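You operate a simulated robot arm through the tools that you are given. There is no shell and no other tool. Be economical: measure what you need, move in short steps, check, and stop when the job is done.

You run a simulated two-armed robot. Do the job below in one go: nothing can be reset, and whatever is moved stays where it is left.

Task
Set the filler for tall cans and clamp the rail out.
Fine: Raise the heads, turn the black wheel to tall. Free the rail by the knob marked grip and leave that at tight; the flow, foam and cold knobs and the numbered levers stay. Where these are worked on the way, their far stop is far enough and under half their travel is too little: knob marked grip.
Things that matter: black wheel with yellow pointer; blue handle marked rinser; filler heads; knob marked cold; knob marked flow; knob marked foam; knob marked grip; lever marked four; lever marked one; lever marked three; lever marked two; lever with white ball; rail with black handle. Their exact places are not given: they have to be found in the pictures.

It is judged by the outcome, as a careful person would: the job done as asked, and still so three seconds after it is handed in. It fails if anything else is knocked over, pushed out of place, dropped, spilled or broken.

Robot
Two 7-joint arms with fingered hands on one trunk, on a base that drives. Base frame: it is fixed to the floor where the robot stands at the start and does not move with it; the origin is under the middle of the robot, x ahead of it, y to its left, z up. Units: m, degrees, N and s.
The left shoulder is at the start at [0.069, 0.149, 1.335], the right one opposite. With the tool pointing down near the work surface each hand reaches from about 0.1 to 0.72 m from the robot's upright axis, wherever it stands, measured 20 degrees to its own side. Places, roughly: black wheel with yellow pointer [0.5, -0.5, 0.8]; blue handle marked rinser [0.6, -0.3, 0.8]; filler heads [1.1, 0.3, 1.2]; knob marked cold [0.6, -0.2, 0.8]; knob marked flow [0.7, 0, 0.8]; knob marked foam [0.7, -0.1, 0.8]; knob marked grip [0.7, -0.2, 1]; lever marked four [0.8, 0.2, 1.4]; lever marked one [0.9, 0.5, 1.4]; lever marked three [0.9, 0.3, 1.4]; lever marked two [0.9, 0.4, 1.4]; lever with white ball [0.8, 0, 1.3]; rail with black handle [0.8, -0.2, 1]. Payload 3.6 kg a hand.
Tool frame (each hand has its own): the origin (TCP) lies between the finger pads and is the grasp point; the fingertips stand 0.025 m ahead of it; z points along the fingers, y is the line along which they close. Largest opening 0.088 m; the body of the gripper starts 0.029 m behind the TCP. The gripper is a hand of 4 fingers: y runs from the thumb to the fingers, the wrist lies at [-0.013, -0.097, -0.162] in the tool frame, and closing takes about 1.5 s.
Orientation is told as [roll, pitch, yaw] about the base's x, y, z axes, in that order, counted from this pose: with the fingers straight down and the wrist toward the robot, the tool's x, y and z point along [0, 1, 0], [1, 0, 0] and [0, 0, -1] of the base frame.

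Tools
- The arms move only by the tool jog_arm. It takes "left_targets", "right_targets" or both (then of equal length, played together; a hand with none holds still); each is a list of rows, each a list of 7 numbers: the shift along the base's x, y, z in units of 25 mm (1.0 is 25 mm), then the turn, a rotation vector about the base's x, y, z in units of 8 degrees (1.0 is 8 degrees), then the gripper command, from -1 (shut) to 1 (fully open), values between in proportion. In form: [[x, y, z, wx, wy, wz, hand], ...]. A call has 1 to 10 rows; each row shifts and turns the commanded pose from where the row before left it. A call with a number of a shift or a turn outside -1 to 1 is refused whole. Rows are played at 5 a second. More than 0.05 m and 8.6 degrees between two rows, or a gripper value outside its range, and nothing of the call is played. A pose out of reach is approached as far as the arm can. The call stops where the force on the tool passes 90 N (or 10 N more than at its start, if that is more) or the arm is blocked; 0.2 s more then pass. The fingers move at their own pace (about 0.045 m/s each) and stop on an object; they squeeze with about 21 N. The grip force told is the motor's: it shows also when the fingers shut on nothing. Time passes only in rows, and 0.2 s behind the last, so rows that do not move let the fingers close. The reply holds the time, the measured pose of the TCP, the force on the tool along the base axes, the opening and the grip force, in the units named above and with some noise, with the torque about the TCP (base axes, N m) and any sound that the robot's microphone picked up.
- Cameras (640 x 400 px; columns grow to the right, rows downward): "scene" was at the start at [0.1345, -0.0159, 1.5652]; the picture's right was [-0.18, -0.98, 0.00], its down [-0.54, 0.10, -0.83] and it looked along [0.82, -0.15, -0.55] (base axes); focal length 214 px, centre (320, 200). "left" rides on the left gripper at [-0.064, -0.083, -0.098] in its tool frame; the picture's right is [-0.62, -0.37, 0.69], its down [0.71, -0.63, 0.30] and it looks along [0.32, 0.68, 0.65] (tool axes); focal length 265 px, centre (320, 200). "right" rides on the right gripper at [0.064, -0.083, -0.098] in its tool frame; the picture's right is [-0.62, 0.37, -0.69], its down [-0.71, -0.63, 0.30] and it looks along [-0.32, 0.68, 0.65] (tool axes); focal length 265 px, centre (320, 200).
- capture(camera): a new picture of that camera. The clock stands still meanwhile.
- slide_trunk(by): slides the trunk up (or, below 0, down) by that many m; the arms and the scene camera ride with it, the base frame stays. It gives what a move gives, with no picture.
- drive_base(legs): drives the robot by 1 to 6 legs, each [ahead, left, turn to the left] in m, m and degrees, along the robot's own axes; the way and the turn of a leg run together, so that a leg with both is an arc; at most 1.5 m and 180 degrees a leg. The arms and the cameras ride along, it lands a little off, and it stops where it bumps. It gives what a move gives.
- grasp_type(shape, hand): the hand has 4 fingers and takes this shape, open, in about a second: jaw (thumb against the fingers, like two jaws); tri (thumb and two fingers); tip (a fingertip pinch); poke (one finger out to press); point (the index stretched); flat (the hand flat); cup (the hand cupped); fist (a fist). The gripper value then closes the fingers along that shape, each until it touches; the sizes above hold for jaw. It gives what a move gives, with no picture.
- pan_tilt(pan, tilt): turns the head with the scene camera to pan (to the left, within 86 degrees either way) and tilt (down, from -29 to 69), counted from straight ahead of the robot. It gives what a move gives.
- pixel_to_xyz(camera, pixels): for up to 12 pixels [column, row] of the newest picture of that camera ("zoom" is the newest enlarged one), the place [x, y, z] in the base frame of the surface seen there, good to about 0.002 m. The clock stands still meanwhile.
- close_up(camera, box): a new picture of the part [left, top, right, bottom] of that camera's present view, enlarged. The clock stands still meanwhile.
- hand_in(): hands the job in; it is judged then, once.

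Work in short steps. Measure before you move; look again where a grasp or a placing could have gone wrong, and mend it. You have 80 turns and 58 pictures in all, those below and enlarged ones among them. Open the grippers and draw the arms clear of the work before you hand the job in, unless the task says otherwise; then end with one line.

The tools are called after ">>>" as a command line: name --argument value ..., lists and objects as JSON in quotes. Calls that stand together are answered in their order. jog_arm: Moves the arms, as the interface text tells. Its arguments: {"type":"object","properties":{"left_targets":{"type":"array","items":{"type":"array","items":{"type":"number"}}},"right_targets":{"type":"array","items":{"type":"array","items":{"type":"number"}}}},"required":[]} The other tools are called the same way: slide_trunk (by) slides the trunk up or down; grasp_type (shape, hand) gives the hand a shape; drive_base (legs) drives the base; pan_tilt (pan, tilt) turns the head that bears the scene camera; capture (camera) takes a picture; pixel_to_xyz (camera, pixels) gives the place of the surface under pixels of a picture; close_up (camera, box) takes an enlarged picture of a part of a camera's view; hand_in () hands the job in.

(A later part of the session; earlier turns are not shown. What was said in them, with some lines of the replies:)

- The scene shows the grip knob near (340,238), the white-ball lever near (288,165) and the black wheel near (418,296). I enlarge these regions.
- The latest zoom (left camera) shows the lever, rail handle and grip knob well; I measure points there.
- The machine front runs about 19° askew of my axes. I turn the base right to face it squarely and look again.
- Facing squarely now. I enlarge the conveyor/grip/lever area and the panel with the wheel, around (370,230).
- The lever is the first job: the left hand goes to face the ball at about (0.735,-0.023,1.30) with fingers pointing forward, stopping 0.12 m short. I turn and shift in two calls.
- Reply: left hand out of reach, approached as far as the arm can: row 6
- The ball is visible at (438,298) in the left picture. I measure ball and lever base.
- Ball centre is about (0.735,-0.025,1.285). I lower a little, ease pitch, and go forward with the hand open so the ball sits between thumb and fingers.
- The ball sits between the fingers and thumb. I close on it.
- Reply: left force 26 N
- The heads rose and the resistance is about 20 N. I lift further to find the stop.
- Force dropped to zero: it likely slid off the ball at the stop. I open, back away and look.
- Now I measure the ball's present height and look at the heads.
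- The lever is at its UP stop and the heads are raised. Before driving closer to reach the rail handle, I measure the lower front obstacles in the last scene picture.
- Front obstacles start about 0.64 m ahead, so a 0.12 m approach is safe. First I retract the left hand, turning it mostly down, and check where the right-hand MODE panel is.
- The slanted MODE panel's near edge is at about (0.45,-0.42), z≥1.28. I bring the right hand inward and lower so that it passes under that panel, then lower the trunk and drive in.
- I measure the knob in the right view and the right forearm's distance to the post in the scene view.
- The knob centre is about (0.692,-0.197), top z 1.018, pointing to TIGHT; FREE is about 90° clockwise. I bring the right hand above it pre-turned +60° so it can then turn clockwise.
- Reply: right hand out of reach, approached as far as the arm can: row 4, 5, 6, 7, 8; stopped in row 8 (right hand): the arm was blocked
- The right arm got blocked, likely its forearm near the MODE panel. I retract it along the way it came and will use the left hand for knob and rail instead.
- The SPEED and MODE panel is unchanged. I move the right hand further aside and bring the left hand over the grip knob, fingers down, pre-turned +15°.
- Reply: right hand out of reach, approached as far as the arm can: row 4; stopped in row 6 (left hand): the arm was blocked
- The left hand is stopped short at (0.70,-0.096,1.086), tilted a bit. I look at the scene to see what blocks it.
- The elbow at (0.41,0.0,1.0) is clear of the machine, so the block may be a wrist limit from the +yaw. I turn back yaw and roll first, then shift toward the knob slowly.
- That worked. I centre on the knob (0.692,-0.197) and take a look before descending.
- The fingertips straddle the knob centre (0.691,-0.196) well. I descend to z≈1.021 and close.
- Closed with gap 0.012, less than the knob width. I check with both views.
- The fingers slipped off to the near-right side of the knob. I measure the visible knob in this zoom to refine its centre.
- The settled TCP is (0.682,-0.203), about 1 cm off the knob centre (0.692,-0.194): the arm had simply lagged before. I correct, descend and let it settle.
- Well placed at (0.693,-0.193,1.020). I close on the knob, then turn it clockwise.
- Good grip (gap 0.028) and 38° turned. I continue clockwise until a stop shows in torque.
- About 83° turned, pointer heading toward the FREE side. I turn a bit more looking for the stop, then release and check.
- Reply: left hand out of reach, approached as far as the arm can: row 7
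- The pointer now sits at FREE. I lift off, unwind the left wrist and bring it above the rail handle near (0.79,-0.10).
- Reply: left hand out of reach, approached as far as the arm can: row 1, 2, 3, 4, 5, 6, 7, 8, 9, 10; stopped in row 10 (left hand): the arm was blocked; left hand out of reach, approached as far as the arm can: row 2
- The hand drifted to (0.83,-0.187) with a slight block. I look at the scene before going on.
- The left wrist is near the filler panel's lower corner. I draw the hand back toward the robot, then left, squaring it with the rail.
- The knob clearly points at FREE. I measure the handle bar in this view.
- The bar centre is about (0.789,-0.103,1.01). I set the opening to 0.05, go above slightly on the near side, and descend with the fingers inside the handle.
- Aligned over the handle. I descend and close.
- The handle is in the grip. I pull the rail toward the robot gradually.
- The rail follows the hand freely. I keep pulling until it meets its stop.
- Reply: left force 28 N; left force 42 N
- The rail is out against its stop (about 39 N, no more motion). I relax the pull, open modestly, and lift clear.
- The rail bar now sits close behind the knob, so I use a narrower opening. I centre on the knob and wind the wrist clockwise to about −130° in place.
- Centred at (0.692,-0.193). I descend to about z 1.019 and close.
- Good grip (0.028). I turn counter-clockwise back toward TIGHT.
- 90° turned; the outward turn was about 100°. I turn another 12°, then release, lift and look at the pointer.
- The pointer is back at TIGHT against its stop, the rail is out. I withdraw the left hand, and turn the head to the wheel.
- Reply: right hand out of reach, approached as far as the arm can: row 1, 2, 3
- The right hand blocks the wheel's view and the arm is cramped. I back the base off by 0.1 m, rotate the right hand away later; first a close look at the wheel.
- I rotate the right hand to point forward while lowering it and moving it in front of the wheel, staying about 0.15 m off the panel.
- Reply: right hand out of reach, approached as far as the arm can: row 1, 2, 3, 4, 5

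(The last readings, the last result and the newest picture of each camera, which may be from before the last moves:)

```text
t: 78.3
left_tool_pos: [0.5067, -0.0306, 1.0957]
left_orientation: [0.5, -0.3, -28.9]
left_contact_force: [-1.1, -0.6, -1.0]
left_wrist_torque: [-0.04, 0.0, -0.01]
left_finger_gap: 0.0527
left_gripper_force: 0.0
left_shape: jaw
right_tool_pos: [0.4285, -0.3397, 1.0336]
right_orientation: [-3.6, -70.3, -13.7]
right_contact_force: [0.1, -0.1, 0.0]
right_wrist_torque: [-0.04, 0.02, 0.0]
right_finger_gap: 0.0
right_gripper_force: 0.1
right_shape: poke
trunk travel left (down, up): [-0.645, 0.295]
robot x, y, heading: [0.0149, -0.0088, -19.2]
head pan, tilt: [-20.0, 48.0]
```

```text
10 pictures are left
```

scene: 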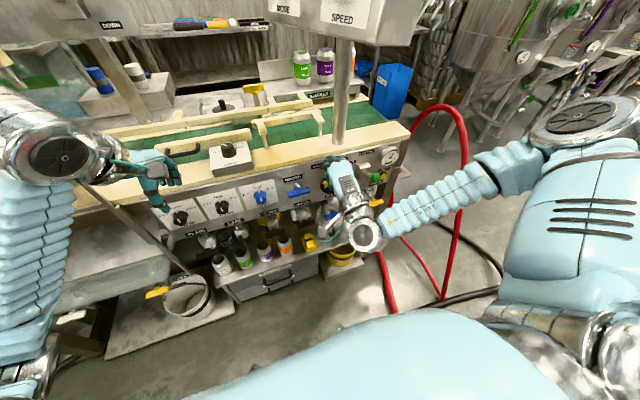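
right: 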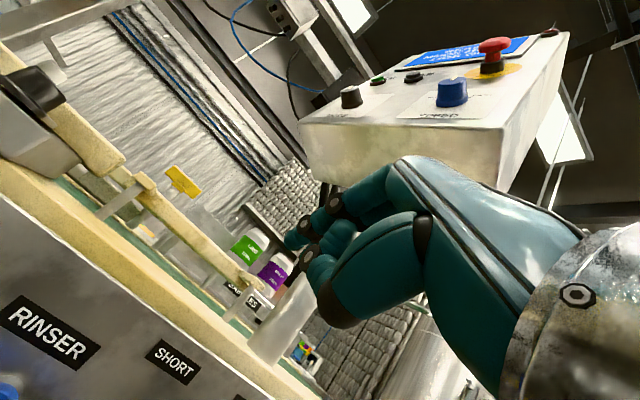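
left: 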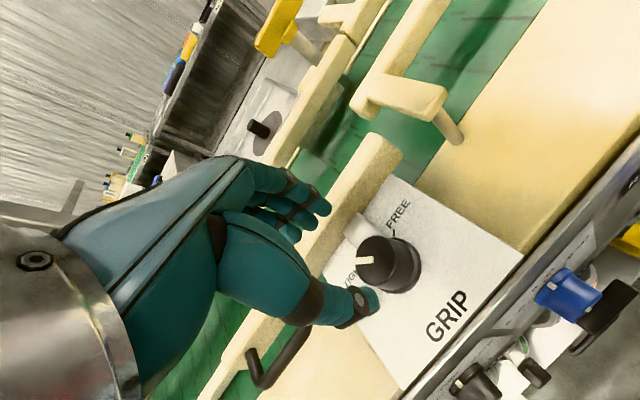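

The hand covers the wheel. I measure the poke fingertip in the right view, plus panel label points, to set up the geometry without spending pictures.

>>> pixel_to_xyz --camera "right" --pixels '[[288, 240], [298, 238], [303, 226], [334, 206], [306, 258], [318, 268], [312, 288], [174, 362], [48, 332], [150, 350]]'

>>> close_up --camera "right" --box '[240, 150, 440, 340]'

```text
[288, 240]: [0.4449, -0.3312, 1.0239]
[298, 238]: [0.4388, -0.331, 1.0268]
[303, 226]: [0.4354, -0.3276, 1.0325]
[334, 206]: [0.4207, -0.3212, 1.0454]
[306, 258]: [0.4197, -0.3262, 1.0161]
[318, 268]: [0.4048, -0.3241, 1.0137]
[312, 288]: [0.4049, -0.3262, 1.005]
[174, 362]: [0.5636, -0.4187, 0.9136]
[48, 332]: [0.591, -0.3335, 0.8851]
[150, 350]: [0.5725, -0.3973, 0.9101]
```

```text
2.11 times, centred on (340, 245) of right
```

zoom: 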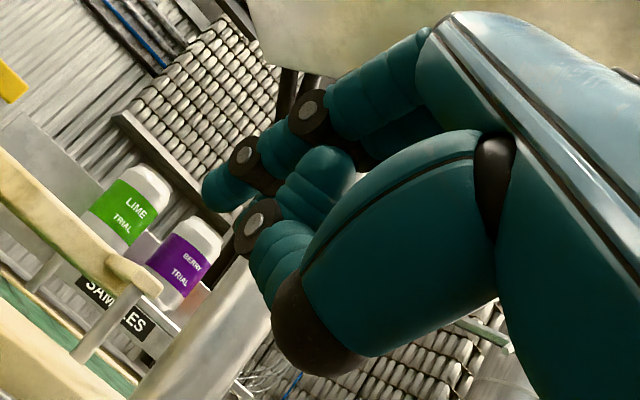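

The index tip is at about TCP+25 mm along the tool axis. Wheel hub ≈ (0.510,-0.443,0.857), radius ≈0.049, pointer at the left. I bring the fingertip in front of the lower-left opening of the wheel, 4 cm off.

>>> jog_arm --right_targets '[[0.1, -0.25, -0.75, -0.3, -0.886, 0, 1], [0.1, -0.25, -0.75, 0, -0.2, -0.6, 1], [0.1, -0.25, -0.75, 0, 0, 0, 1], [0.1, -0.25, -0.75, 0, 0, 0, 1], [0.1, -0.25, -0.75, 0, 0, 0, 1], [0.1, -0.25, -0.75, 0, 0, 0, 1], [0.1, -0.25, -0.75, 0, 0, 0, 1], [0.1, -0.25, -0.75, 0, 0, 0, 1], [0.1, -0.25, -0.75, 0, 0, 0, 1], [0.1, -0.25, -0.75, 0, 0, 0, 1]]'

>>> jog_arm --right_targets '[[0, 0, 0, 0, 0, 0, 1], [0, 0, 0, 0, 0, 0, 1]]'

>>> capture --camera "right"

```text
t: 80.5
left_tool_pos: [0.5077, -0.031, 1.0955]
left_orientation: [0.5, -0.5, -28.9]
left_contact_force: [0.3, -0.2, 0.9]
left_wrist_torque: [0.01, 0.0, -0.02]
left_finger_gap: 0.0525
left_gripper_force: 0.1
left_shape: jaw
right_tool_pos: [0.4195, -0.4438, 0.976]
right_orientation: [-4.7, -79.1, -17.5]
right_contact_force: [0.2, -0.4, 0.0]
right_wrist_torque: [0.02, 0.02, 0.03]
right_finger_gap: 0.0
right_gripper_force: 0.1
right_shape: poke
right hand out of reach, approached as far as the arm can: row 2, 3, 4, 5, 6, 7, 8, 9, 10
trunk travel left (down, up): [-0.645, 0.295]
robot x, y, heading: [0.0191, -0.0063, -19.1]
head pan, tilt: [-20.0, 48.0]
```

```text
t: 81.1
left_tool_pos: [0.5076, -0.031, 1.0976]
left_orientation: [0.5, -0.3, -28.8]
left_contact_force: [-0.2, -0.5, -0.7]
left_wrist_torque: [0.02, -0.01, 0.02]
left_finger_gap: 0.0525
left_gripper_force: 0.1
left_shape: jaw
right_tool_pos: [0.4198, -0.4444, 0.9756]
right_orientation: [-4.6, -79.2, -17.5]
right_contact_force: [0.7, 0.0, -0.4]
right_wrist_torque: [-0.01, 0.01, 0.01]
right_finger_gap: 0.0001
right_gripper_force: 0.0
right_shape: poke
trunk travel left (down, up): [-0.645, 0.295]
robot x, y, heading: [0.0151, -0.0066, -19.0]
head pan, tilt: [-20.0, 48.0]
```

```text
8 pictures are left
```

right: 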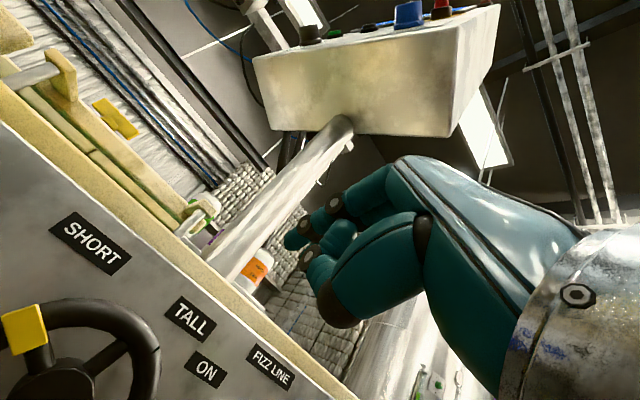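

Lower was out of reach, so the trunk must come down. This view shows wheel parts clearly; I measure them first.

>>> pixel_to_xyz --camera "right" --pixels '[[25, 328], [45, 392], [155, 365], [105, 312], [105, 355], [38, 360], [15, 318], [190, 320], [90, 240], [140, 330], [70, 308], [48, 375]]'

>>> slide_trunk --by -0.12

```text
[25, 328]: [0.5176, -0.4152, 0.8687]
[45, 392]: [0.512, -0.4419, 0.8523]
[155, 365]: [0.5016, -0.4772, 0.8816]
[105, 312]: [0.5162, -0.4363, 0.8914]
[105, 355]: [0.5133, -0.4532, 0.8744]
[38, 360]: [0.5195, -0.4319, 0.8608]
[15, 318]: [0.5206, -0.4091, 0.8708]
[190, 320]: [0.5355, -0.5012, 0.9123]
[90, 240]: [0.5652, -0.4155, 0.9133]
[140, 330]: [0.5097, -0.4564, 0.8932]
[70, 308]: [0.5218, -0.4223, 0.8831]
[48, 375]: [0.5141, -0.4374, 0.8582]
```

```text
t: 82.6
left_tool_pos: [0.5065, -0.0306, 0.9777]
left_orientation: [0.5, -0.5, -29.0]
left_contact_force: [-0.5, -0.1, 0.4]
left_wrist_torque: [0.01, 0.01, -0.01]
left_finger_gap: 0.0527
left_gripper_force: 0.1
left_shape: jaw
right_tool_pos: [0.4191, -0.4447, 0.856]
right_orientation: [-4.7, -79.2, -17.5]
right_contact_force: [-0.4, 0.1, -0.5]
right_wrist_torque: [-0.02, -0.02, 0.01]
right_finger_gap: 0.0
right_gripper_force: 0.1
right_shape: poke
trunk travel left (down, up): [-0.525, 0.415]
robot x, y, heading: [0.0181, -0.0061, -18.9]
head pan, tilt: [-20.0, 48.0]
```

Hub ≈ l −0.247, z 0.850; the pointer is at about 147°, with the opening below-left of it. I shift left by 0.055 to line the fingertip up with the opening at about 192°, and take a look.

>>> jog_arm --right_targets '[[0.243, 0.69, -0.08, 0, 0, 0, 1], [0.243, 0.69, -0.08, 0, 0, 0, 1], [0.243, 0.69, -0.08, 0, 0, 0, 1], [0, 0, 0, 0, 0, 0, 1], [0, 0, 0, 0, 0, 0, 1]]'

>>> capture --camera "right"

```text
t: 83.8
left_tool_pos: [0.5084, -0.0308, 0.9775]
left_orientation: [0.5, -0.5, -28.9]
left_contact_force: [-0.1, -0.1, -0.3]
left_wrist_torque: [-0.02, -0.02, -0.02]
left_finger_gap: 0.0526
left_gripper_force: 0.0
left_shape: jaw
right_tool_pos: [0.4318, -0.3988, 0.8714]
right_orientation: [-4.7, -79.0, -17.3]
right_contact_force: [-0.3, 0.1, 0.1]
right_wrist_torque: [-0.01, 0.01, 0.02]
right_finger_gap: 0.0
right_gripper_force: 0.1
right_shape: poke
right hand out of reach, approached as far as the arm can: row 1, 2, 3
trunk travel left (down, up): [-0.525, 0.415]
robot x, y, heading: [0.0179, -0.0027, -18.9]
head pan, tilt: [-20.0, 48.0]
```

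```text
7 pictures are left
```

right: 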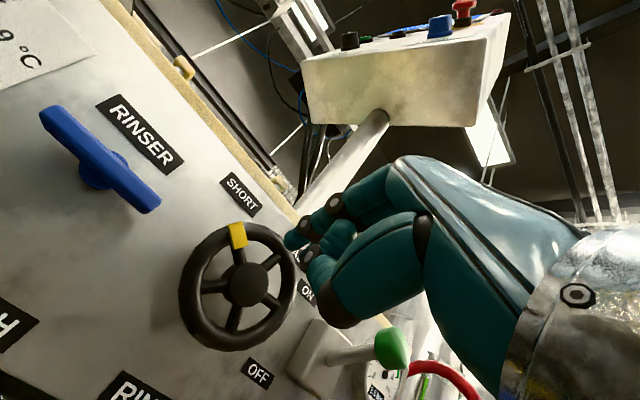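

Very clear view: the wheel has five spokes, hub at (248,285), pointer at (238,237). I measure the hub, spokes and the opening beside the pointer.

>>> pixel_to_xyz --camera "right" --pixels '[[248, 285], [238, 237], [239, 258], [216, 289], [234, 318], [270, 301], [272, 262], [218, 265], [190, 290], [283, 270], [288, 243], [250, 330]]'

```text
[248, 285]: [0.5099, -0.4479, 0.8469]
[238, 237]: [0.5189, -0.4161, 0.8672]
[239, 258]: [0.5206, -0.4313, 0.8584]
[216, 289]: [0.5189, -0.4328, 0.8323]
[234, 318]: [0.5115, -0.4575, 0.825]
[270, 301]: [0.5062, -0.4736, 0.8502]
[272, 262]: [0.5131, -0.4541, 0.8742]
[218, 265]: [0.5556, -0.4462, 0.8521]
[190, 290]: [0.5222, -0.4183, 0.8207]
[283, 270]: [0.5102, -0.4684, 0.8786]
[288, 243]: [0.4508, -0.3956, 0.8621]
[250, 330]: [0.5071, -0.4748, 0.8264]
```

Spokes lie at 149° (pointer), 221°, 293°, 5°, 77°; the fingertip is about 18 mm too high. I lower the trunk slightly more to bring it into easy reach.

>>> slide_trunk --by -0.06

>>> jog_arm --right_targets '[[0, 0, 0, 0, 0, 0, 1], [0, 0, 0, 0, 0, 0, 1]]'

```text
t: 84.8
left_tool_pos: [0.5075, -0.0312, 0.9179]
left_orientation: [0.5, -0.6, -28.9]
left_contact_force: [0.1, 0.0, 0.0]
left_wrist_torque: [0.03, -0.01, -0.03]
left_finger_gap: 0.0525
left_gripper_force: 0.2
left_shape: jaw
right_tool_pos: [0.4312, -0.3991, 0.8119]
right_orientation: [-4.8, -79.1, -17.3]
right_contact_force: [-0.1, 0.4, 0.6]
right_wrist_torque: [0.0, 0.03, 0.03]
right_finger_gap: 0.0
right_gripper_force: 0.1
right_shape: poke
trunk travel left (down, up): [-0.465, 0.475]
robot x, y, heading: [0.0186, -0.008, -19.0]
head pan, tilt: [-20.0, 48.0]
```

```text
t: 85.4
left_tool_pos: [0.5086, -0.031, 0.9182]
left_orientation: [0.5, -0.5, -28.9]
left_contact_force: [0.2, -1.0, 0.4]
left_wrist_torque: [0.0, 0.01, 0.0]
left_finger_gap: 0.0527
left_gripper_force: 0.1
left_shape: jaw
right_tool_pos: [0.4328, -0.3983, 0.8111]
right_orientation: [-4.8, -79.1, -17.4]
right_contact_force: [0.1, 0.4, -1.4]
right_wrist_torque: [0.01, -0.01, 0.0]
right_finger_gap: 0.0002
right_gripper_force: 0.0
right_shape: poke
trunk travel left (down, up): [-0.465, 0.475]
robot x, y, heading: [0.0192, -0.0052, -19.0]
head pan, tilt: [-20.0, 48.0]
```

>>> jog_arm --right_targets '[[0.03, 0.08, 0.86, 0, 0, 0, 1], [0.03, 0.08, 0.86, 0, 0, 0, 1], [0, 0, 0, 0, 0, 0, 1], [0, 0, 0, 0, 0, 0, 1]]'

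```text
t: 86.4
left_tool_pos: [0.5076, -0.0309, 0.9175]
left_orientation: [0.6, -0.5, -28.9]
left_contact_force: [-0.2, 0.4, 0.8]
left_wrist_torque: [-0.01, -0.02, 0.02]
left_finger_gap: 0.0526
left_gripper_force: 0.1
left_shape: jaw
right_tool_pos: [0.432, -0.3946, 0.8532]
right_orientation: [-4.9, -79.2, -17.4]
right_contact_force: [-0.6, -0.1, -0.3]
right_wrist_torque: [-0.02, -0.01, 0.03]
right_finger_gap: 0.0002
right_gripper_force: 0.1
right_shape: poke
trunk travel left (down, up): [-0.465, 0.475]
robot x, y, heading: [0.0196, -0.0054, -19.1]
head pan, tilt: [-20.0, 48.0]
```

At the planned offset (l −0.229, z 0.853). I advance 5 cm along the wheel axis and check before inserting.

>>> jog_arm --right_targets '[[0.943, -0.332, 0, 0, 0, 0, 1], [0.943, -0.332, 0, 0, 0, 0, 1], [0, 0, 0, 0, 0, 0, 1], [0, 0, 0, 0, 0, 0, 1]]'

>>> capture --camera "right"

```text
t: 87.4
left_tool_pos: [0.5083, -0.0304, 0.9175]
left_orientation: [0.6, -0.4, -28.9]
left_contact_force: [0.7, -0.6, 0.9]
left_wrist_torque: [-0.01, 0.02, -0.02]
left_finger_gap: 0.0524
left_gripper_force: 0.1
left_shape: jaw
right_tool_pos: [0.4807, -0.4113, 0.8521]
right_orientation: [-4.9, -79.1, -17.2]
right_contact_force: [0.4, -0.8, 0.4]
right_wrist_torque: [0.01, 0.0, 0.01]
right_finger_gap: 0.0
right_gripper_force: 0.1
right_shape: poke
trunk travel left (down, up): [-0.465, 0.475]
robot x, y, heading: [0.0181, -0.0077, -19.2]
head pan, tilt: [-20.0, 48.0]
```

```text
6 pictures are left
```

right: 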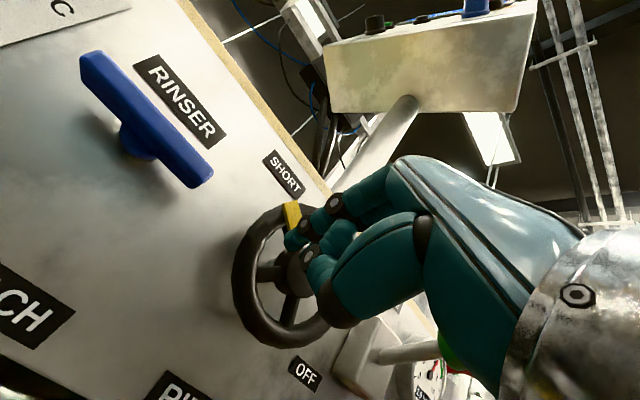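

>>> pixel_to_xyz --camera "right" --pixels '[[287, 242], [290, 236], [293, 213], [270, 272], [252, 255], [300, 262], [275, 240]]'

```text
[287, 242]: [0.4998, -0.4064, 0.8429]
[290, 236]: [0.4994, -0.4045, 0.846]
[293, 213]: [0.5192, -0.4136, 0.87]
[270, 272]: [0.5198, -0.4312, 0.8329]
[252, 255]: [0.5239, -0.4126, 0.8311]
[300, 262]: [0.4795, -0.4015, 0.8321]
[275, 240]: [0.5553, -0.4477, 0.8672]
```

The fingertip is centred on the opening (l≈−0.224, z≈0.845). I insert it 36 mm in small steps.

>>> jog_arm --right_targets '[[0.5, -0.176, 0, 0, 0, 0, 1], [0.5, -0.176, 0, 0, 0, 0, 1], [0.36, -0.126, 0, 0, 0, 0, 1], [0, 0, 0, 0, 0, 0, 1]]'

```text
t: 88.4
left_tool_pos: [0.4987, -0.0274, 0.9239]
left_orientation: [0.5, -1.2, -29.0]
left_contact_force: [-0.1, 0.7, -0.5]
left_wrist_torque: [0.0, 0.03, 0.02]
left_finger_gap: 0.0527
left_gripper_force: 0.0
left_shape: jaw
right_tool_pos: [0.5034, -0.4143, 0.8609]
right_orientation: [-4.0, -79.8, -17.9]
right_contact_force: [-66.6, 26.9, 9.2]
right_wrist_torque: [0.32, 0.62, -0.18]
right_finger_gap: 0.0
right_gripper_force: 0.0
right_shape: poke
trunk travel left (down, up): [-0.465, 0.475]
robot x, y, heading: [0.0202, -0.0074, -18.9]
head pan, tilt: [-20.0, 48.0]
```

Contact at 67 N after 22 mm: something touches the wheel face. I back off 15 mm and look at a zoom.

>>> jog_arm --right_targets '[[-0.6, 0.21, 0, 0, 0, 0, 1], [-0.45, 0.16, 0, 0, 0, 0, 1], [0, 0, 0, 0, 0, 0, 1]]'

>>> close_up --camera "right" --box '[220, 160, 420, 360]'

```text
t: 89.2
left_tool_pos: [0.5075, -0.0313, 0.9186]
left_orientation: [0.4, -0.5, -28.9]
left_contact_force: [0.0, -0.6, -0.5]
left_wrist_torque: [0.0, 0.0, -0.03]
left_finger_gap: 0.0524
left_gripper_force: 0.1
left_shape: jaw
right_tool_pos: [0.4873, -0.4149, 0.8561]
right_orientation: [-5.0, -79.2, -17.3]
right_contact_force: [-0.7, -0.3, -0.7]
right_wrist_torque: [0.01, 0.02, 0.03]
right_finger_gap: 0.0003
right_gripper_force: 0.0
right_shape: poke
trunk travel left (down, up): [-0.465, 0.475]
robot x, y, heading: [0.0164, -0.0045, -19.1]
head pan, tilt: [-20.0, 48.0]
```

```text
2.00 times, centred on (320, 260) of right
```

zoom: 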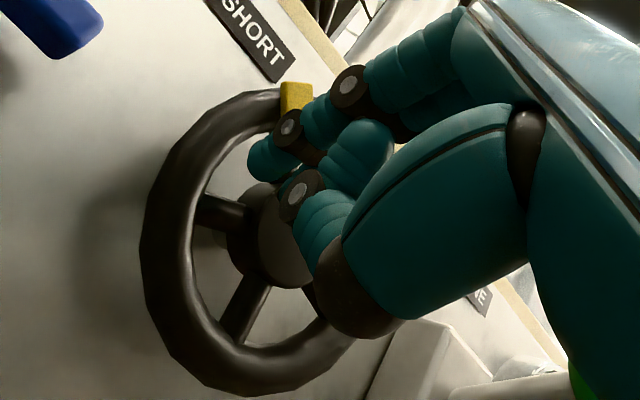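

In this shape the curled thumb meets the hub first. I back off and try the "point" shape, whose index is stretched further.

>>> jog_arm --right_targets '[[-0.943, 0.332, 0, 0, 0, 0, 1], [-0.943, 0.332, 0, 0, 0, 0, 1], [-0.943, 0.332, 0, 0, 0, 0, 1]]'

>>> grasp_type --hand "right" --shape "point"

>>> capture --camera "right"

```text
t: 90.0
left_tool_pos: [0.5067, -0.0313, 0.9159]
left_orientation: [0.6, -0.5, -28.9]
left_contact_force: [-0.1, -0.4, -1.2]
left_wrist_torque: [0.02, -0.02, -0.02]
left_finger_gap: 0.0526
left_gripper_force: 0.1
left_shape: jaw
right_tool_pos: [0.4166, -0.3882, 0.8552]
right_orientation: [-4.8, -79.2, -17.4]
right_contact_force: [-0.8, 0.8, 0.0]
right_wrist_torque: [-0.02, 0.0, 0.0]
right_finger_gap: 0.0
right_gripper_force: 0.2
right_shape: poke
trunk travel left (down, up): [-0.465, 0.475]
robot x, y, heading: [0.0168, -0.0078, -19.3]
head pan, tilt: [-20.0, 48.0]
```

```text
t: 90.9
left_tool_pos: [0.5086, -0.031, 0.9172]
left_orientation: [0.5, -0.6, -29.0]
left_contact_force: [0.6, 0.0, 0.9]
left_wrist_torque: [-0.01, 0.0, -0.01]
left_finger_gap: 0.0525
left_gripper_force: 0.1
left_shape: jaw
right_tool_pos: [0.4174, -0.3893, 0.854]
right_orientation: [-4.8, -79.1, -17.4]
right_contact_force: [0.1, 0.0, -0.1]
right_wrist_torque: [0.03, 0.01, 0.0]
right_finger_gap: 0.0
right_gripper_force: 0.0
right_shape: point
trunk travel left (down, up): [-0.465, 0.475]
robot x, y, heading: [0.0185, -0.0059, -19.0]
head pan, tilt: [-20.0, 48.0]
```

```text
4 pictures are left
```

right: 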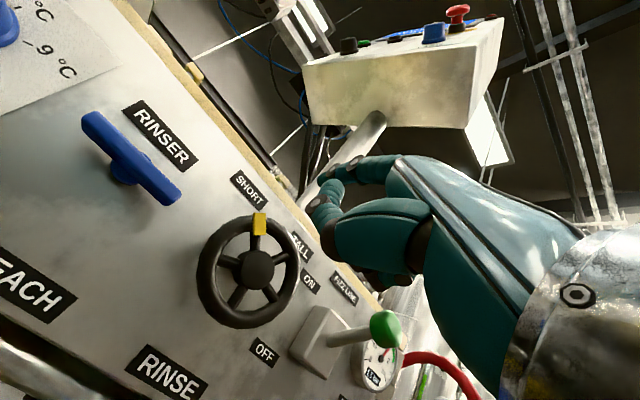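

I measure the visible finger points of the point shape in this picture.

>>> pixel_to_xyz --camera "right" --pixels '[[330, 190], [318, 202], [322, 222], [330, 215], [335, 235], [340, 170], [385, 165], [375, 210], [330, 178], [260, 225], [257, 270]]'

```text
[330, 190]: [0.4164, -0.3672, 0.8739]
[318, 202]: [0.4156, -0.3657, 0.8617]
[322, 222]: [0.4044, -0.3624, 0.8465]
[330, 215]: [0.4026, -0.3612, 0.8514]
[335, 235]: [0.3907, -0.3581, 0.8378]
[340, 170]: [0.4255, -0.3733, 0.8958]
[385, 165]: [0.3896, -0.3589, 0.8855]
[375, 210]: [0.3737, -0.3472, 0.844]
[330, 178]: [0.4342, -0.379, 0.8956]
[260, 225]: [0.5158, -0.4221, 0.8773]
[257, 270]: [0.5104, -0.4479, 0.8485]
```

The stretched index seems hidden behind the curled fingers from this camera. I use one scene close-up to see it from above.

>>> close_up --camera "scene" --box '[280, 80, 430, 200]'

```text
3.33 times, centred on (355, 140) of scene
```

zoom: 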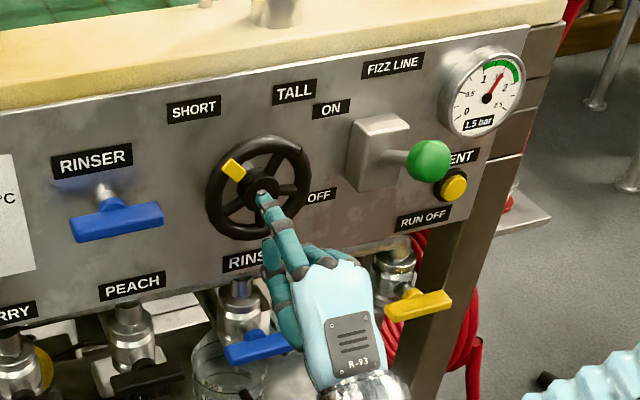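

Excellent: the index is stretched out, with its tip at (263,197), and the wheel is well visible. I measure tip and finger.

>>> pixel_to_xyz --camera "zoom" --pixels '[[263, 196], [266, 205], [272, 218], [285, 240], [299, 268], [270, 255], [283, 310], [233, 170], [268, 180], [262, 198]]'

```text
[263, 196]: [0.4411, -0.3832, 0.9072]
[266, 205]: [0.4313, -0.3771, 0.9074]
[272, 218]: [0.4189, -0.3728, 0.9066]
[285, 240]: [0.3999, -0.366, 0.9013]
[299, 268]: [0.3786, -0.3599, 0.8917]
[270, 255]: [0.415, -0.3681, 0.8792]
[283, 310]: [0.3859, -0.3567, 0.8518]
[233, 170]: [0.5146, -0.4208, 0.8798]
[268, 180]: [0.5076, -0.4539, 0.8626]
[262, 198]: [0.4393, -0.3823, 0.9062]
```

The wheel has already turned slightly (pointer now ≈131°). I line the index tip up with the opening at ≈167°, radius 29 mm, stopping just before the wheel plane.

>>> jog_arm --right_targets '[[-0.065, -0.185, -0.91, 0, 0, 0, 1], [-0.065, -0.185, -0.91, 0, 0, 0, 1], [0.943, -0.332, 0, 0, 0, 0, 1], [0.943, -0.332, 0, 0, 0, 0, 1], [0.75, -0.265, 0, 0, 0, 0, 1], [0, 0, 0, 0, 0, 0, 1], [0, 0, 0, 0, 0, 0, 1]]'

>>> close_up --camera "scene" --box '[300, 90, 390, 170]'

```text
t: 92.5
left_tool_pos: [0.5085, -0.0306, 0.9165]
left_orientation: [0.5, -0.4, -28.9]
left_contact_force: [0.2, 0.9, 0.2]
left_wrist_torque: [0.02, 0.0, 0.0]
left_finger_gap: 0.0523
left_gripper_force: 0.2
left_shape: jaw
right_tool_pos: [0.4767, -0.4254, 0.8183]
right_orientation: [-4.9, -79.0, -17.2]
right_contact_force: [-0.6, -0.4, -0.2]
right_wrist_torque: [0.03, -0.02, -0.01]
right_finger_gap: 0.0
right_gripper_force: 0.0
right_shape: point
right hand out of reach, approached as far as the arm can: row 4, 5
trunk travel left (down, up): [-0.465, 0.475]
robot x, y, heading: [0.0179, -0.0053, -19.1]
head pan, tilt: [-20.0, 48.0]
```

```text
5.00 times, centred on (345, 130) of scene
```

zoom: 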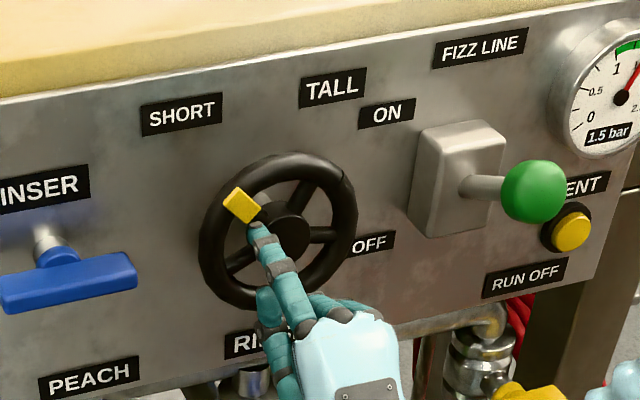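

>>> pixel_to_xyz --camera "zoom" --pixels '[[257, 228], [262, 238], [241, 203], [289, 222], [242, 258], [303, 195], [322, 235], [345, 200], [208, 240], [252, 222]]'

```text
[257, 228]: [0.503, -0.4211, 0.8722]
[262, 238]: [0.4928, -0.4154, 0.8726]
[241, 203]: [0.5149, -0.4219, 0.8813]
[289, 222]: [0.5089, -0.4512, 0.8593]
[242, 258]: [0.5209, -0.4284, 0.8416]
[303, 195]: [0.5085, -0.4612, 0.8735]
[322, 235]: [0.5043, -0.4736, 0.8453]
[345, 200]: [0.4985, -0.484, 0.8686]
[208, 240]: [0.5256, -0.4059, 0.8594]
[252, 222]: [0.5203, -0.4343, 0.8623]
```

The tip is at about 144°, too near the pointer spoke. I lower the trunk 4 cm for reach and re-place the tip at ≈167°.

>>> slide_trunk --by -0.04

>>> jog_arm --right_targets '[[0.036, 0.1, 0.6, 0, 0, 0, 1], [0.036, 0.1, 0.6, 0, 0, 0, 1], [0, 0, 0, 0, 0, 0, 1], [0, 0, 0, 0, 0, 0, 1]]'

```text
t: 93.3
left_tool_pos: [0.5078, -0.0299, 0.8767]
left_orientation: [0.5, -0.6, -28.9]
left_contact_force: [0.2, -0.2, 0.4]
left_wrist_torque: [-0.01, 0.01, 0.01]
left_finger_gap: 0.0526
left_gripper_force: 0.0
left_shape: jaw
right_tool_pos: [0.4764, -0.4257, 0.7785]
right_orientation: [-4.9, -79.0, -17.2]
right_contact_force: [0.1, -0.1, 0.0]
right_wrist_torque: [-0.03, 0.0, -0.02]
right_finger_gap: 0.0
right_gripper_force: 0.1
right_shape: point
trunk travel left (down, up): [-0.425, 0.515]
robot x, y, heading: [0.0145, -0.0097, -19.3]
head pan, tilt: [-20.0, 48.0]
```

```text
t: 94.3
left_tool_pos: [0.5071, -0.0315, 0.8769]
left_orientation: [0.5, -0.5, -28.9]
left_contact_force: [0.0, 0.2, 0.2]
left_wrist_torque: [-0.02, 0.01, 0.0]
left_finger_gap: 0.0526
left_gripper_force: 0.2
left_shape: jaw
right_tool_pos: [0.4791, -0.4203, 0.8083]
right_orientation: [-4.9, -79.0, -17.2]
right_contact_force: [0.0, 0.4, -0.2]
right_wrist_torque: [-0.01, 0.01, -0.01]
right_finger_gap: 0.0002
right_gripper_force: 0.1
right_shape: point
trunk travel left (down, up): [-0.425, 0.515]
robot x, y, heading: [0.0192, -0.0084, -19.1]
head pan, tilt: [-20.0, 48.0]
```

The tip is now at the planned opening. I insert about 33 mm.

>>> jog_arm --right_targets '[[0.5, -0.176, 0, 0, 0, 0, 1], [0.4, -0.14, 0, 0, 0, 0, 1], [0.35, -0.123, 0, 0, 0, 0, 1], [0, 0, 0, 0, 0, 0, 1]]'

```text
t: 95.3
left_tool_pos: [0.502, -0.0318, 0.88]
left_orientation: [0.8, -0.9, -28.9]
left_contact_force: [0.0, 0.4, -0.4]
left_wrist_torque: [-0.01, 0.02, 0.01]
left_finger_gap: 0.0526
left_gripper_force: 0.0
left_shape: jaw
right_tool_pos: [0.5028, -0.4304, 0.8051]
right_orientation: [-3.8, -78.7, -18.4]
right_contact_force: [-63.3, 12.3, -26.4]
right_wrist_torque: [-0.77, -4.75, -0.34]
right_finger_gap: 0.0001
right_gripper_force: 0.0
right_shape: point
trunk travel left (down, up): [-0.425, 0.515]
robot x, y, heading: [0.0205, -0.0073, -19.2]
head pan, tilt: [-20.0, 48.0]
```

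The tip reached roughly 0.64 depth with 63 N axial force. I ease back 5 mm and start the clockwise arc, watching the forces.

>>> jog_arm --right_targets '[[-0.25, 0.088, 0, 0, 0, 0, 1], [0, 0, 0, 0, 0, 0, 1], [-0.0425, -0.121, 0.32, 0, 0, 0, 1], [-0.07, -0.2, 0.268, 0, 0, 0, 1], [0, 0, 0, 0, 0, 0, 1]]'

```text
t: 96.5
left_tool_pos: [0.5024, -0.0311, 0.8807]
left_orientation: [0.7, -0.8, -29.0]
left_contact_force: [0.3, -0.2, -0.3]
left_wrist_torque: [0.0, 0.03, 0.03]
left_finger_gap: 0.0525
left_gripper_force: 0.2
left_shape: jaw
right_tool_pos: [0.4958, -0.4352, 0.8247]
right_orientation: [-4.7, -79.3, -17.3]
right_contact_force: [-48.4, 13.6, -14.5]
right_wrist_torque: [-0.85, -3.11, -0.22]
right_finger_gap: 0.0001
right_gripper_force: 0.1
right_shape: point
trunk travel left (down, up): [-0.425, 0.515]
robot x, y, heading: [0.022, -0.0022, -19.0]
head pan, tilt: [-20.0, 48.0]
```

Axial contact persists: the finger is nearly as wide as the opening, so centring is critical (radius ≈25 mm, not 29). I back off and refit the wheel circle from rim points of the last zoom.

>>> jog_arm --right_targets '[[-0.8, 0.28, 0, 0, 0, 0, 1], [-0.6, 0.21, 0, 0, 0, 0, 1], [0, 0, 0, 0, 0, 0, 1], [0, 0, 0, 0, 0, 0, 1]]'

>>> pixel_to_xyz --camera "zoom" --pixels '[[207, 235], [351, 205], [287, 160], [220, 285], [338, 260], [240, 180], [330, 172], [290, 215], [300, 225], [285, 208], [262, 163], [345, 240]]'

```text
t: 97.5
left_tool_pos: [0.5066, -0.0299, 0.8772]
left_orientation: [0.5, -0.5, -28.8]
left_contact_force: [-0.1, 0.6, 0.1]
left_wrist_torque: [-0.03, 0.0, 0.01]
left_finger_gap: 0.0525
left_gripper_force: 0.0
left_shape: jaw
right_tool_pos: [0.4652, -0.4247, 0.825]
right_orientation: [-4.7, -79.1, -17.2]
right_contact_force: [0.4, 0.2, 0.9]
right_wrist_torque: [0.0, 0.01, 0.02]
right_finger_gap: 0.0001
right_gripper_force: 0.1
right_shape: point
trunk travel left (down, up): [-0.425, 0.515]
robot x, y, heading: [0.0217, -0.0056, -18.8]
head pan, tilt: [-20.0, 48.0]
```

```text
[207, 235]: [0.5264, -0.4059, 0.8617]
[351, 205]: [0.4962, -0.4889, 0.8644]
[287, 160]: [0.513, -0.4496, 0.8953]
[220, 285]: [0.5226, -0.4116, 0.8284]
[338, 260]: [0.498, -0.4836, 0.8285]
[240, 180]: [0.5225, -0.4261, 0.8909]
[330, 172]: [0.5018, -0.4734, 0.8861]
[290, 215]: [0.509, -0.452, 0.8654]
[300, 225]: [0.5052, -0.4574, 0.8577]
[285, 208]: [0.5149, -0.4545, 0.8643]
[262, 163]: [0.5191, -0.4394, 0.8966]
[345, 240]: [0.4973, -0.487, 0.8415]
```

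The refit gives wheel centre l −0.2525, z 0.8525. The wheel may have turned during contact, so I use one more close-up to get the spoke angles.

>>> close_up --camera "scene" --box '[305, 65, 395, 145]'

```text
5.00 times, centred on (350, 105) of scene
```

zoom: 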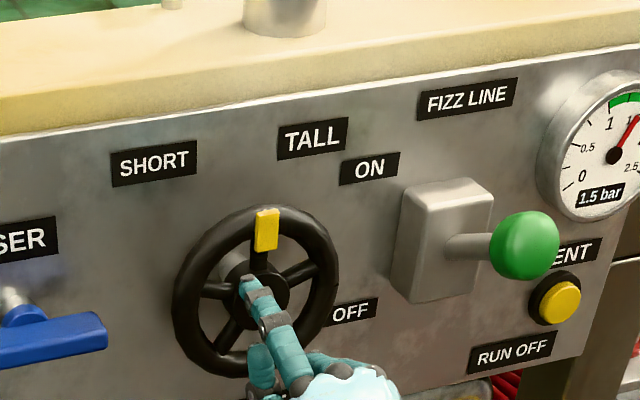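

The wheel has turned further: the pointer is now almost straight up. I measure pointer, spokes and tip again.

>>> pixel_to_xyz --camera "zoom" --pixels '[[267, 230], [266, 215], [266, 245], [298, 272], [215, 290], [232, 330], [246, 283], [262, 300], [310, 265], [234, 262], [235, 245], [205, 288]]'

```text
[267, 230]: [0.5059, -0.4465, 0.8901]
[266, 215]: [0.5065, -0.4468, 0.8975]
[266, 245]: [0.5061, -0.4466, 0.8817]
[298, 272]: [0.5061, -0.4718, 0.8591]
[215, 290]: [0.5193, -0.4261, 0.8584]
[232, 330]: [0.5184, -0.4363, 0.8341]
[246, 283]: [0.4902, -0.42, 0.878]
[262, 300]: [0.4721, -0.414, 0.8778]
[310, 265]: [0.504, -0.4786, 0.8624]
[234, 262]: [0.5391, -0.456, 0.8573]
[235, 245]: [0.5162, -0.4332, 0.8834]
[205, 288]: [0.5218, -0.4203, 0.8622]
```

The pointer spoke is at 90°, next at 162°; the tip is at 137°, r 26 mm. I shift to the middle of the opening (126°) and insert.

>>> jog_arm --right_targets '[[-0.049, -0.14, 0.14, 0, 0, 0, 1], [0, 0, 0, 0, 0, 0, 1], [0.566, -0.2, 0, 0, 0, 0, 1], [0.566, -0.2, 0, 0, 0, 0, 1], [0.3, -0.106, 0, 0, 0, 0, 1], [0, 0, 0, 0, 0, 0, 1]]'

```text
t: 98.9
left_tool_pos: [0.5023, -0.0301, 0.8803]
left_orientation: [0.7, -0.8, -28.9]
left_contact_force: [0.7, 0.0, 0.1]
left_wrist_torque: [0.03, -0.03, -0.02]
left_finger_gap: 0.0525
left_gripper_force: 0.1
left_shape: jaw
right_tool_pos: [0.4946, -0.4375, 0.8289]
right_orientation: [-4.4, -79.0, -17.7]
right_contact_force: [-54.9, 16.2, -17.2]
right_wrist_torque: [-1.02, -3.42, -0.22]
right_finger_gap: 0.0002
right_gripper_force: 0.0
right_shape: point
trunk travel left (down, up): [-0.425, 0.515]
robot x, y, heading: [0.0192, -0.006, -19.4]
head pan, tilt: [-20.0, 48.0]
```

Again the tip wedges against the inner rim, but last time dragging in this state turned the wheel. I keep the pressure and follow the clockwise arc about the hub.

>>> jog_arm --right_targets '[[-0.09, -0.256, 0.144, 0, 0, 0, 1], [-0.101, -0.287, 0.056, 0, 0, 0, 1], [-0.101, -0.287, -0.036, 0, 0, 0, 1], [0, 0, 0, 0, 0, 0, 1]]'

```text
t: 99.9
left_tool_pos: [0.5008, -0.0277, 0.882]
left_orientation: [0.8, -1.0, -28.9]
left_contact_force: [0.7, 0.0, -1.2]
left_wrist_torque: [-0.03, 0.03, 0.01]
left_finger_gap: 0.0525
left_gripper_force: 0.0
left_shape: jaw
right_tool_pos: [0.4854, -0.4575, 0.8342]
right_orientation: [-4.6, -79.3, -17.3]
right_contact_force: [-57.7, 20.9, -15.8]
right_wrist_torque: [-1.38, -3.27, 0.86]
right_finger_gap: 0.0
right_gripper_force: 0.1
right_shape: point
trunk travel left (down, up): [-0.425, 0.515]
robot x, y, heading: [0.0174, -0.0071, -19.0]
head pan, tilt: [-20.0, 48.0]
```

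Lateral force is nearly zero, so the wheel is moving along with the finger. I continue the arc and watch for lateral resistance at the stop.

>>> jog_arm --right_targets '[[-0.094, -0.268, -0.124, 0, 0, 0, 1], [-0.077, -0.219, -0.196, 0, 0, 0, 1], [0, 0, 0, 0, 0, 0, 1]]'

>>> jog_arm --right_targets '[[-0.056, -0.158, -0.26, 0, 0, 0, 1], [-0.035, -0.1, -0.3, 0, 0, 0, 1], [0, 0, 0, 0, 0, 0, 1]]'

```text
t: 100.7
left_tool_pos: [0.5023, -0.0301, 0.8802]
left_orientation: [0.5, -0.8, -28.9]
left_contact_force: [-0.3, 0.4, 0.0]
left_wrist_torque: [0.0, 0.01, -0.01]
left_finger_gap: 0.0523
left_gripper_force: 0.0
left_shape: jaw
right_tool_pos: [0.4851, -0.4697, 0.8268]
right_orientation: [-4.4, -79.2, -17.4]
right_contact_force: [-41.5, 15.8, -13.6]
right_wrist_torque: [-1.33, -2.59, 1.11]
right_finger_gap: 0.0002
right_gripper_force: 0.0
right_shape: point
trunk travel left (down, up): [-0.425, 0.515]
robot x, y, heading: [0.0194, -0.0075, -19.2]
head pan, tilt: [-20.0, 48.0]
```

```text
t: 101.5
left_tool_pos: [0.5036, -0.0301, 0.8792]
left_orientation: [0.6, -0.7, -28.9]
left_contact_force: [0.3, -0.8, -1.3]
left_wrist_torque: [-0.02, 0.02, 0.0]
left_finger_gap: 0.0524
left_gripper_force: 0.0
left_shape: jaw
right_tool_pos: [0.4836, -0.4814, 0.8129]
right_orientation: [-4.8, -79.4, -17.2]
right_contact_force: [-25.9, 9.7, 0.3]
right_wrist_torque: [-0.71, -1.87, 0.45]
right_finger_gap: 0.0001
right_gripper_force: 0.0
right_shape: point
trunk travel left (down, up): [-0.425, 0.515]
robot x, y, heading: [0.0215, -0.0081, -18.8]
head pan, tilt: [-20.0, 48.0]
```

I back the finger off and use the last picture to see where the pointer is.

>>> jog_arm --right_targets '[[-0.8, 0.28, 0, 0, 0, 0, 1], [-0.8, 0.28, 0, 0, 0, 0, 1], [-0.4, 0.14, 0, 0, 0, 0, 1], [0, 0, 0, 0, 0, 0, 1]]'

>>> close_up --camera "scene" --box '[305, 65, 395, 145]'

```text
t: 102.5
left_tool_pos: [0.5073, -0.0307, 0.8767]
left_orientation: [0.5, -0.5, -29.0]
left_contact_force: [-0.3, -1.8, 0.8]
left_wrist_torque: [0.04, -0.02, 0.0]
left_finger_gap: 0.0526
left_gripper_force: 0.1
left_shape: jaw
right_tool_pos: [0.4355, -0.4634, 0.8095]
right_orientation: [-5.0, -79.0, -17.0]
right_contact_force: [0.0, 0.8, -0.2]
right_wrist_torque: [0.0, 0.03, -0.01]
right_finger_gap: 0.0001
right_gripper_force: 0.1
right_shape: point
trunk travel left (down, up): [-0.425, 0.515]
robot x, y, heading: [0.0171, -0.0085, -19.1]
head pan, tilt: [-20.0, 48.0]
```

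```text
5.00 times, centred on (350, 105) of scene
```

zoom: 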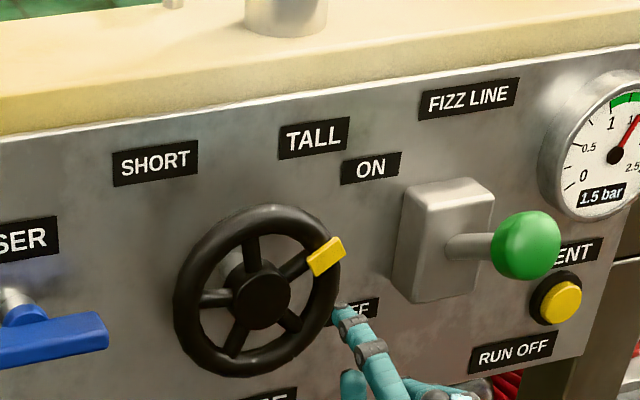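

The pointer now points to the upper right. I measure its angle.

>>> pixel_to_xyz --camera "zoom" --pixels '[[326, 256], [335, 250], [316, 262], [295, 268], [251, 250], [217, 298], [235, 338], [290, 320], [313, 138], [155, 162], [262, 290], [343, 308]]'

```text
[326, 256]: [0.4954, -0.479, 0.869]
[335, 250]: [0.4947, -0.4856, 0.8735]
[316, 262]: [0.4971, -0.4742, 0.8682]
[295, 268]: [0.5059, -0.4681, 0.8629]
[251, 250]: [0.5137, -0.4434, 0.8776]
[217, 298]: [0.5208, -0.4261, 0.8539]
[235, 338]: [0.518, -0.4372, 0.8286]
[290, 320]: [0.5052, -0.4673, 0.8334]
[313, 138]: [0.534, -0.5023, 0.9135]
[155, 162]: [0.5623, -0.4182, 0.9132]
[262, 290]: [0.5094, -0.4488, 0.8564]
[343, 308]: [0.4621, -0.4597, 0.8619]
```

The pointer stands at ≈26°, mirror image of its ≈155° start. The finger was dragged well past it without turning it further, so the wheel is on its TALL stop. I back the base off, open both hands and finish.

>>> drive_base --legs '[[-0.12, 0, 0]]'

>>> grasp_type --hand "right" --shape "jaw"

>>> jog_arm --left_targets '[[-0.3, 0.1, 0, 0, 0, 0, 1], [-0.3, 0.1, 0, 0, 0, 0, 1], [0, 0, 0, 0, 0, 0, 1], [0, 0, 0, 0, 0, 0, 1]]' --right_targets '[[0, 0, 0, 0, 0, 0, 1], [0, 0, 0, 0, 0, 0, 1], [0, 0, 0, 0, 0, 0, 1], [0, 0, 0, 0, 0, 0, 1]]'

```text
t: 103.7
left_tool_pos: [0.3976, 0.0095, 0.8768]
left_orientation: [0.4, -0.3, -29.0]
left_contact_force: [0.8, 0.4, -0.5]
left_wrist_torque: [-0.02, -0.01, -0.01]
left_finger_gap: 0.0527
left_gripper_force: 0.1
left_shape: jaw
right_tool_pos: [0.3267, -0.4253, 0.8078]
right_orientation: [-5.4, -79.0, -16.8]
right_contact_force: [0.3, -0.6, -0.4]
right_wrist_torque: [-0.01, 0.0, -0.01]
right_finger_gap: 0.0001
right_gripper_force: 0.0
right_shape: point
trunk travel left (down, up): [-0.425, 0.515]
robot x, y, heading: [-0.0969, 0.0364, -19.1]
head pan, tilt: [-20.0, 48.0]
```

```text
t: 104.6
left_tool_pos: [0.3971, 0.0073, 0.8762]
left_orientation: [0.5, -0.4, -28.9]
left_contact_force: [-0.2, 0.0, 0.3]
left_wrist_torque: [0.03, 0.05, 0.0]
left_finger_gap: 0.0524
left_gripper_force: 0.1
left_shape: jaw
right_tool_pos: [0.3266, -0.4256, 0.8079]
right_orientation: [-4.9, -79.0, -17.3]
right_contact_force: [-0.3, 0.5, -0.1]
right_wrist_torque: [-0.02, 0.0, 0.01]
right_finger_gap: 0.0874
right_gripper_force: 0.1
right_shape: jaw
trunk travel left (down, up): [-0.425, 0.515]
robot x, y, heading: [-0.0966, 0.0346, -18.9]
head pan, tilt: [-20.0, 48.0]
```

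```text
t: 105.6
left_tool_pos: [0.3829, 0.0123, 0.8769]
left_orientation: [0.6, -0.4, -28.9]
left_contact_force: [-0.1, 0.2, -0.6]
left_wrist_torque: [-0.02, -0.03, -0.02]
left_finger_gap: 0.0875
left_gripper_force: 0.0
left_shape: jaw
right_tool_pos: [0.3259, -0.424, 0.8086]
right_orientation: [-4.9, -79.1, -17.2]
right_contact_force: [0.0, 0.1, -0.6]
right_wrist_torque: [-0.01, -0.01, -0.02]
right_finger_gap: 0.0876
right_gripper_force: 0.1
right_shape: jaw
trunk travel left (down, up): [-0.425, 0.515]
robot x, y, heading: [-0.0994, 0.0325, -19.0]
head pan, tilt: [-20.0, 48.0]
5 turns are left
```

Both hands are open and clear: heads up, wheel at TALL, rail out and grip at TIGHT. I hand in.

>>> hand_in

```text
The job is handed in.
```

The job is handed in: heads raised, black wheel on its TALL stop, rail pulled out to its stop and the grip knob back at TIGHT, with the other knobs and levers left alone. I had no pictures left for a last look at the whole machine. Earlier, the right arm was briefly blocked near the MODE/SPEED panel and the left near the filler panel; the pictures after showed nothing displaced.
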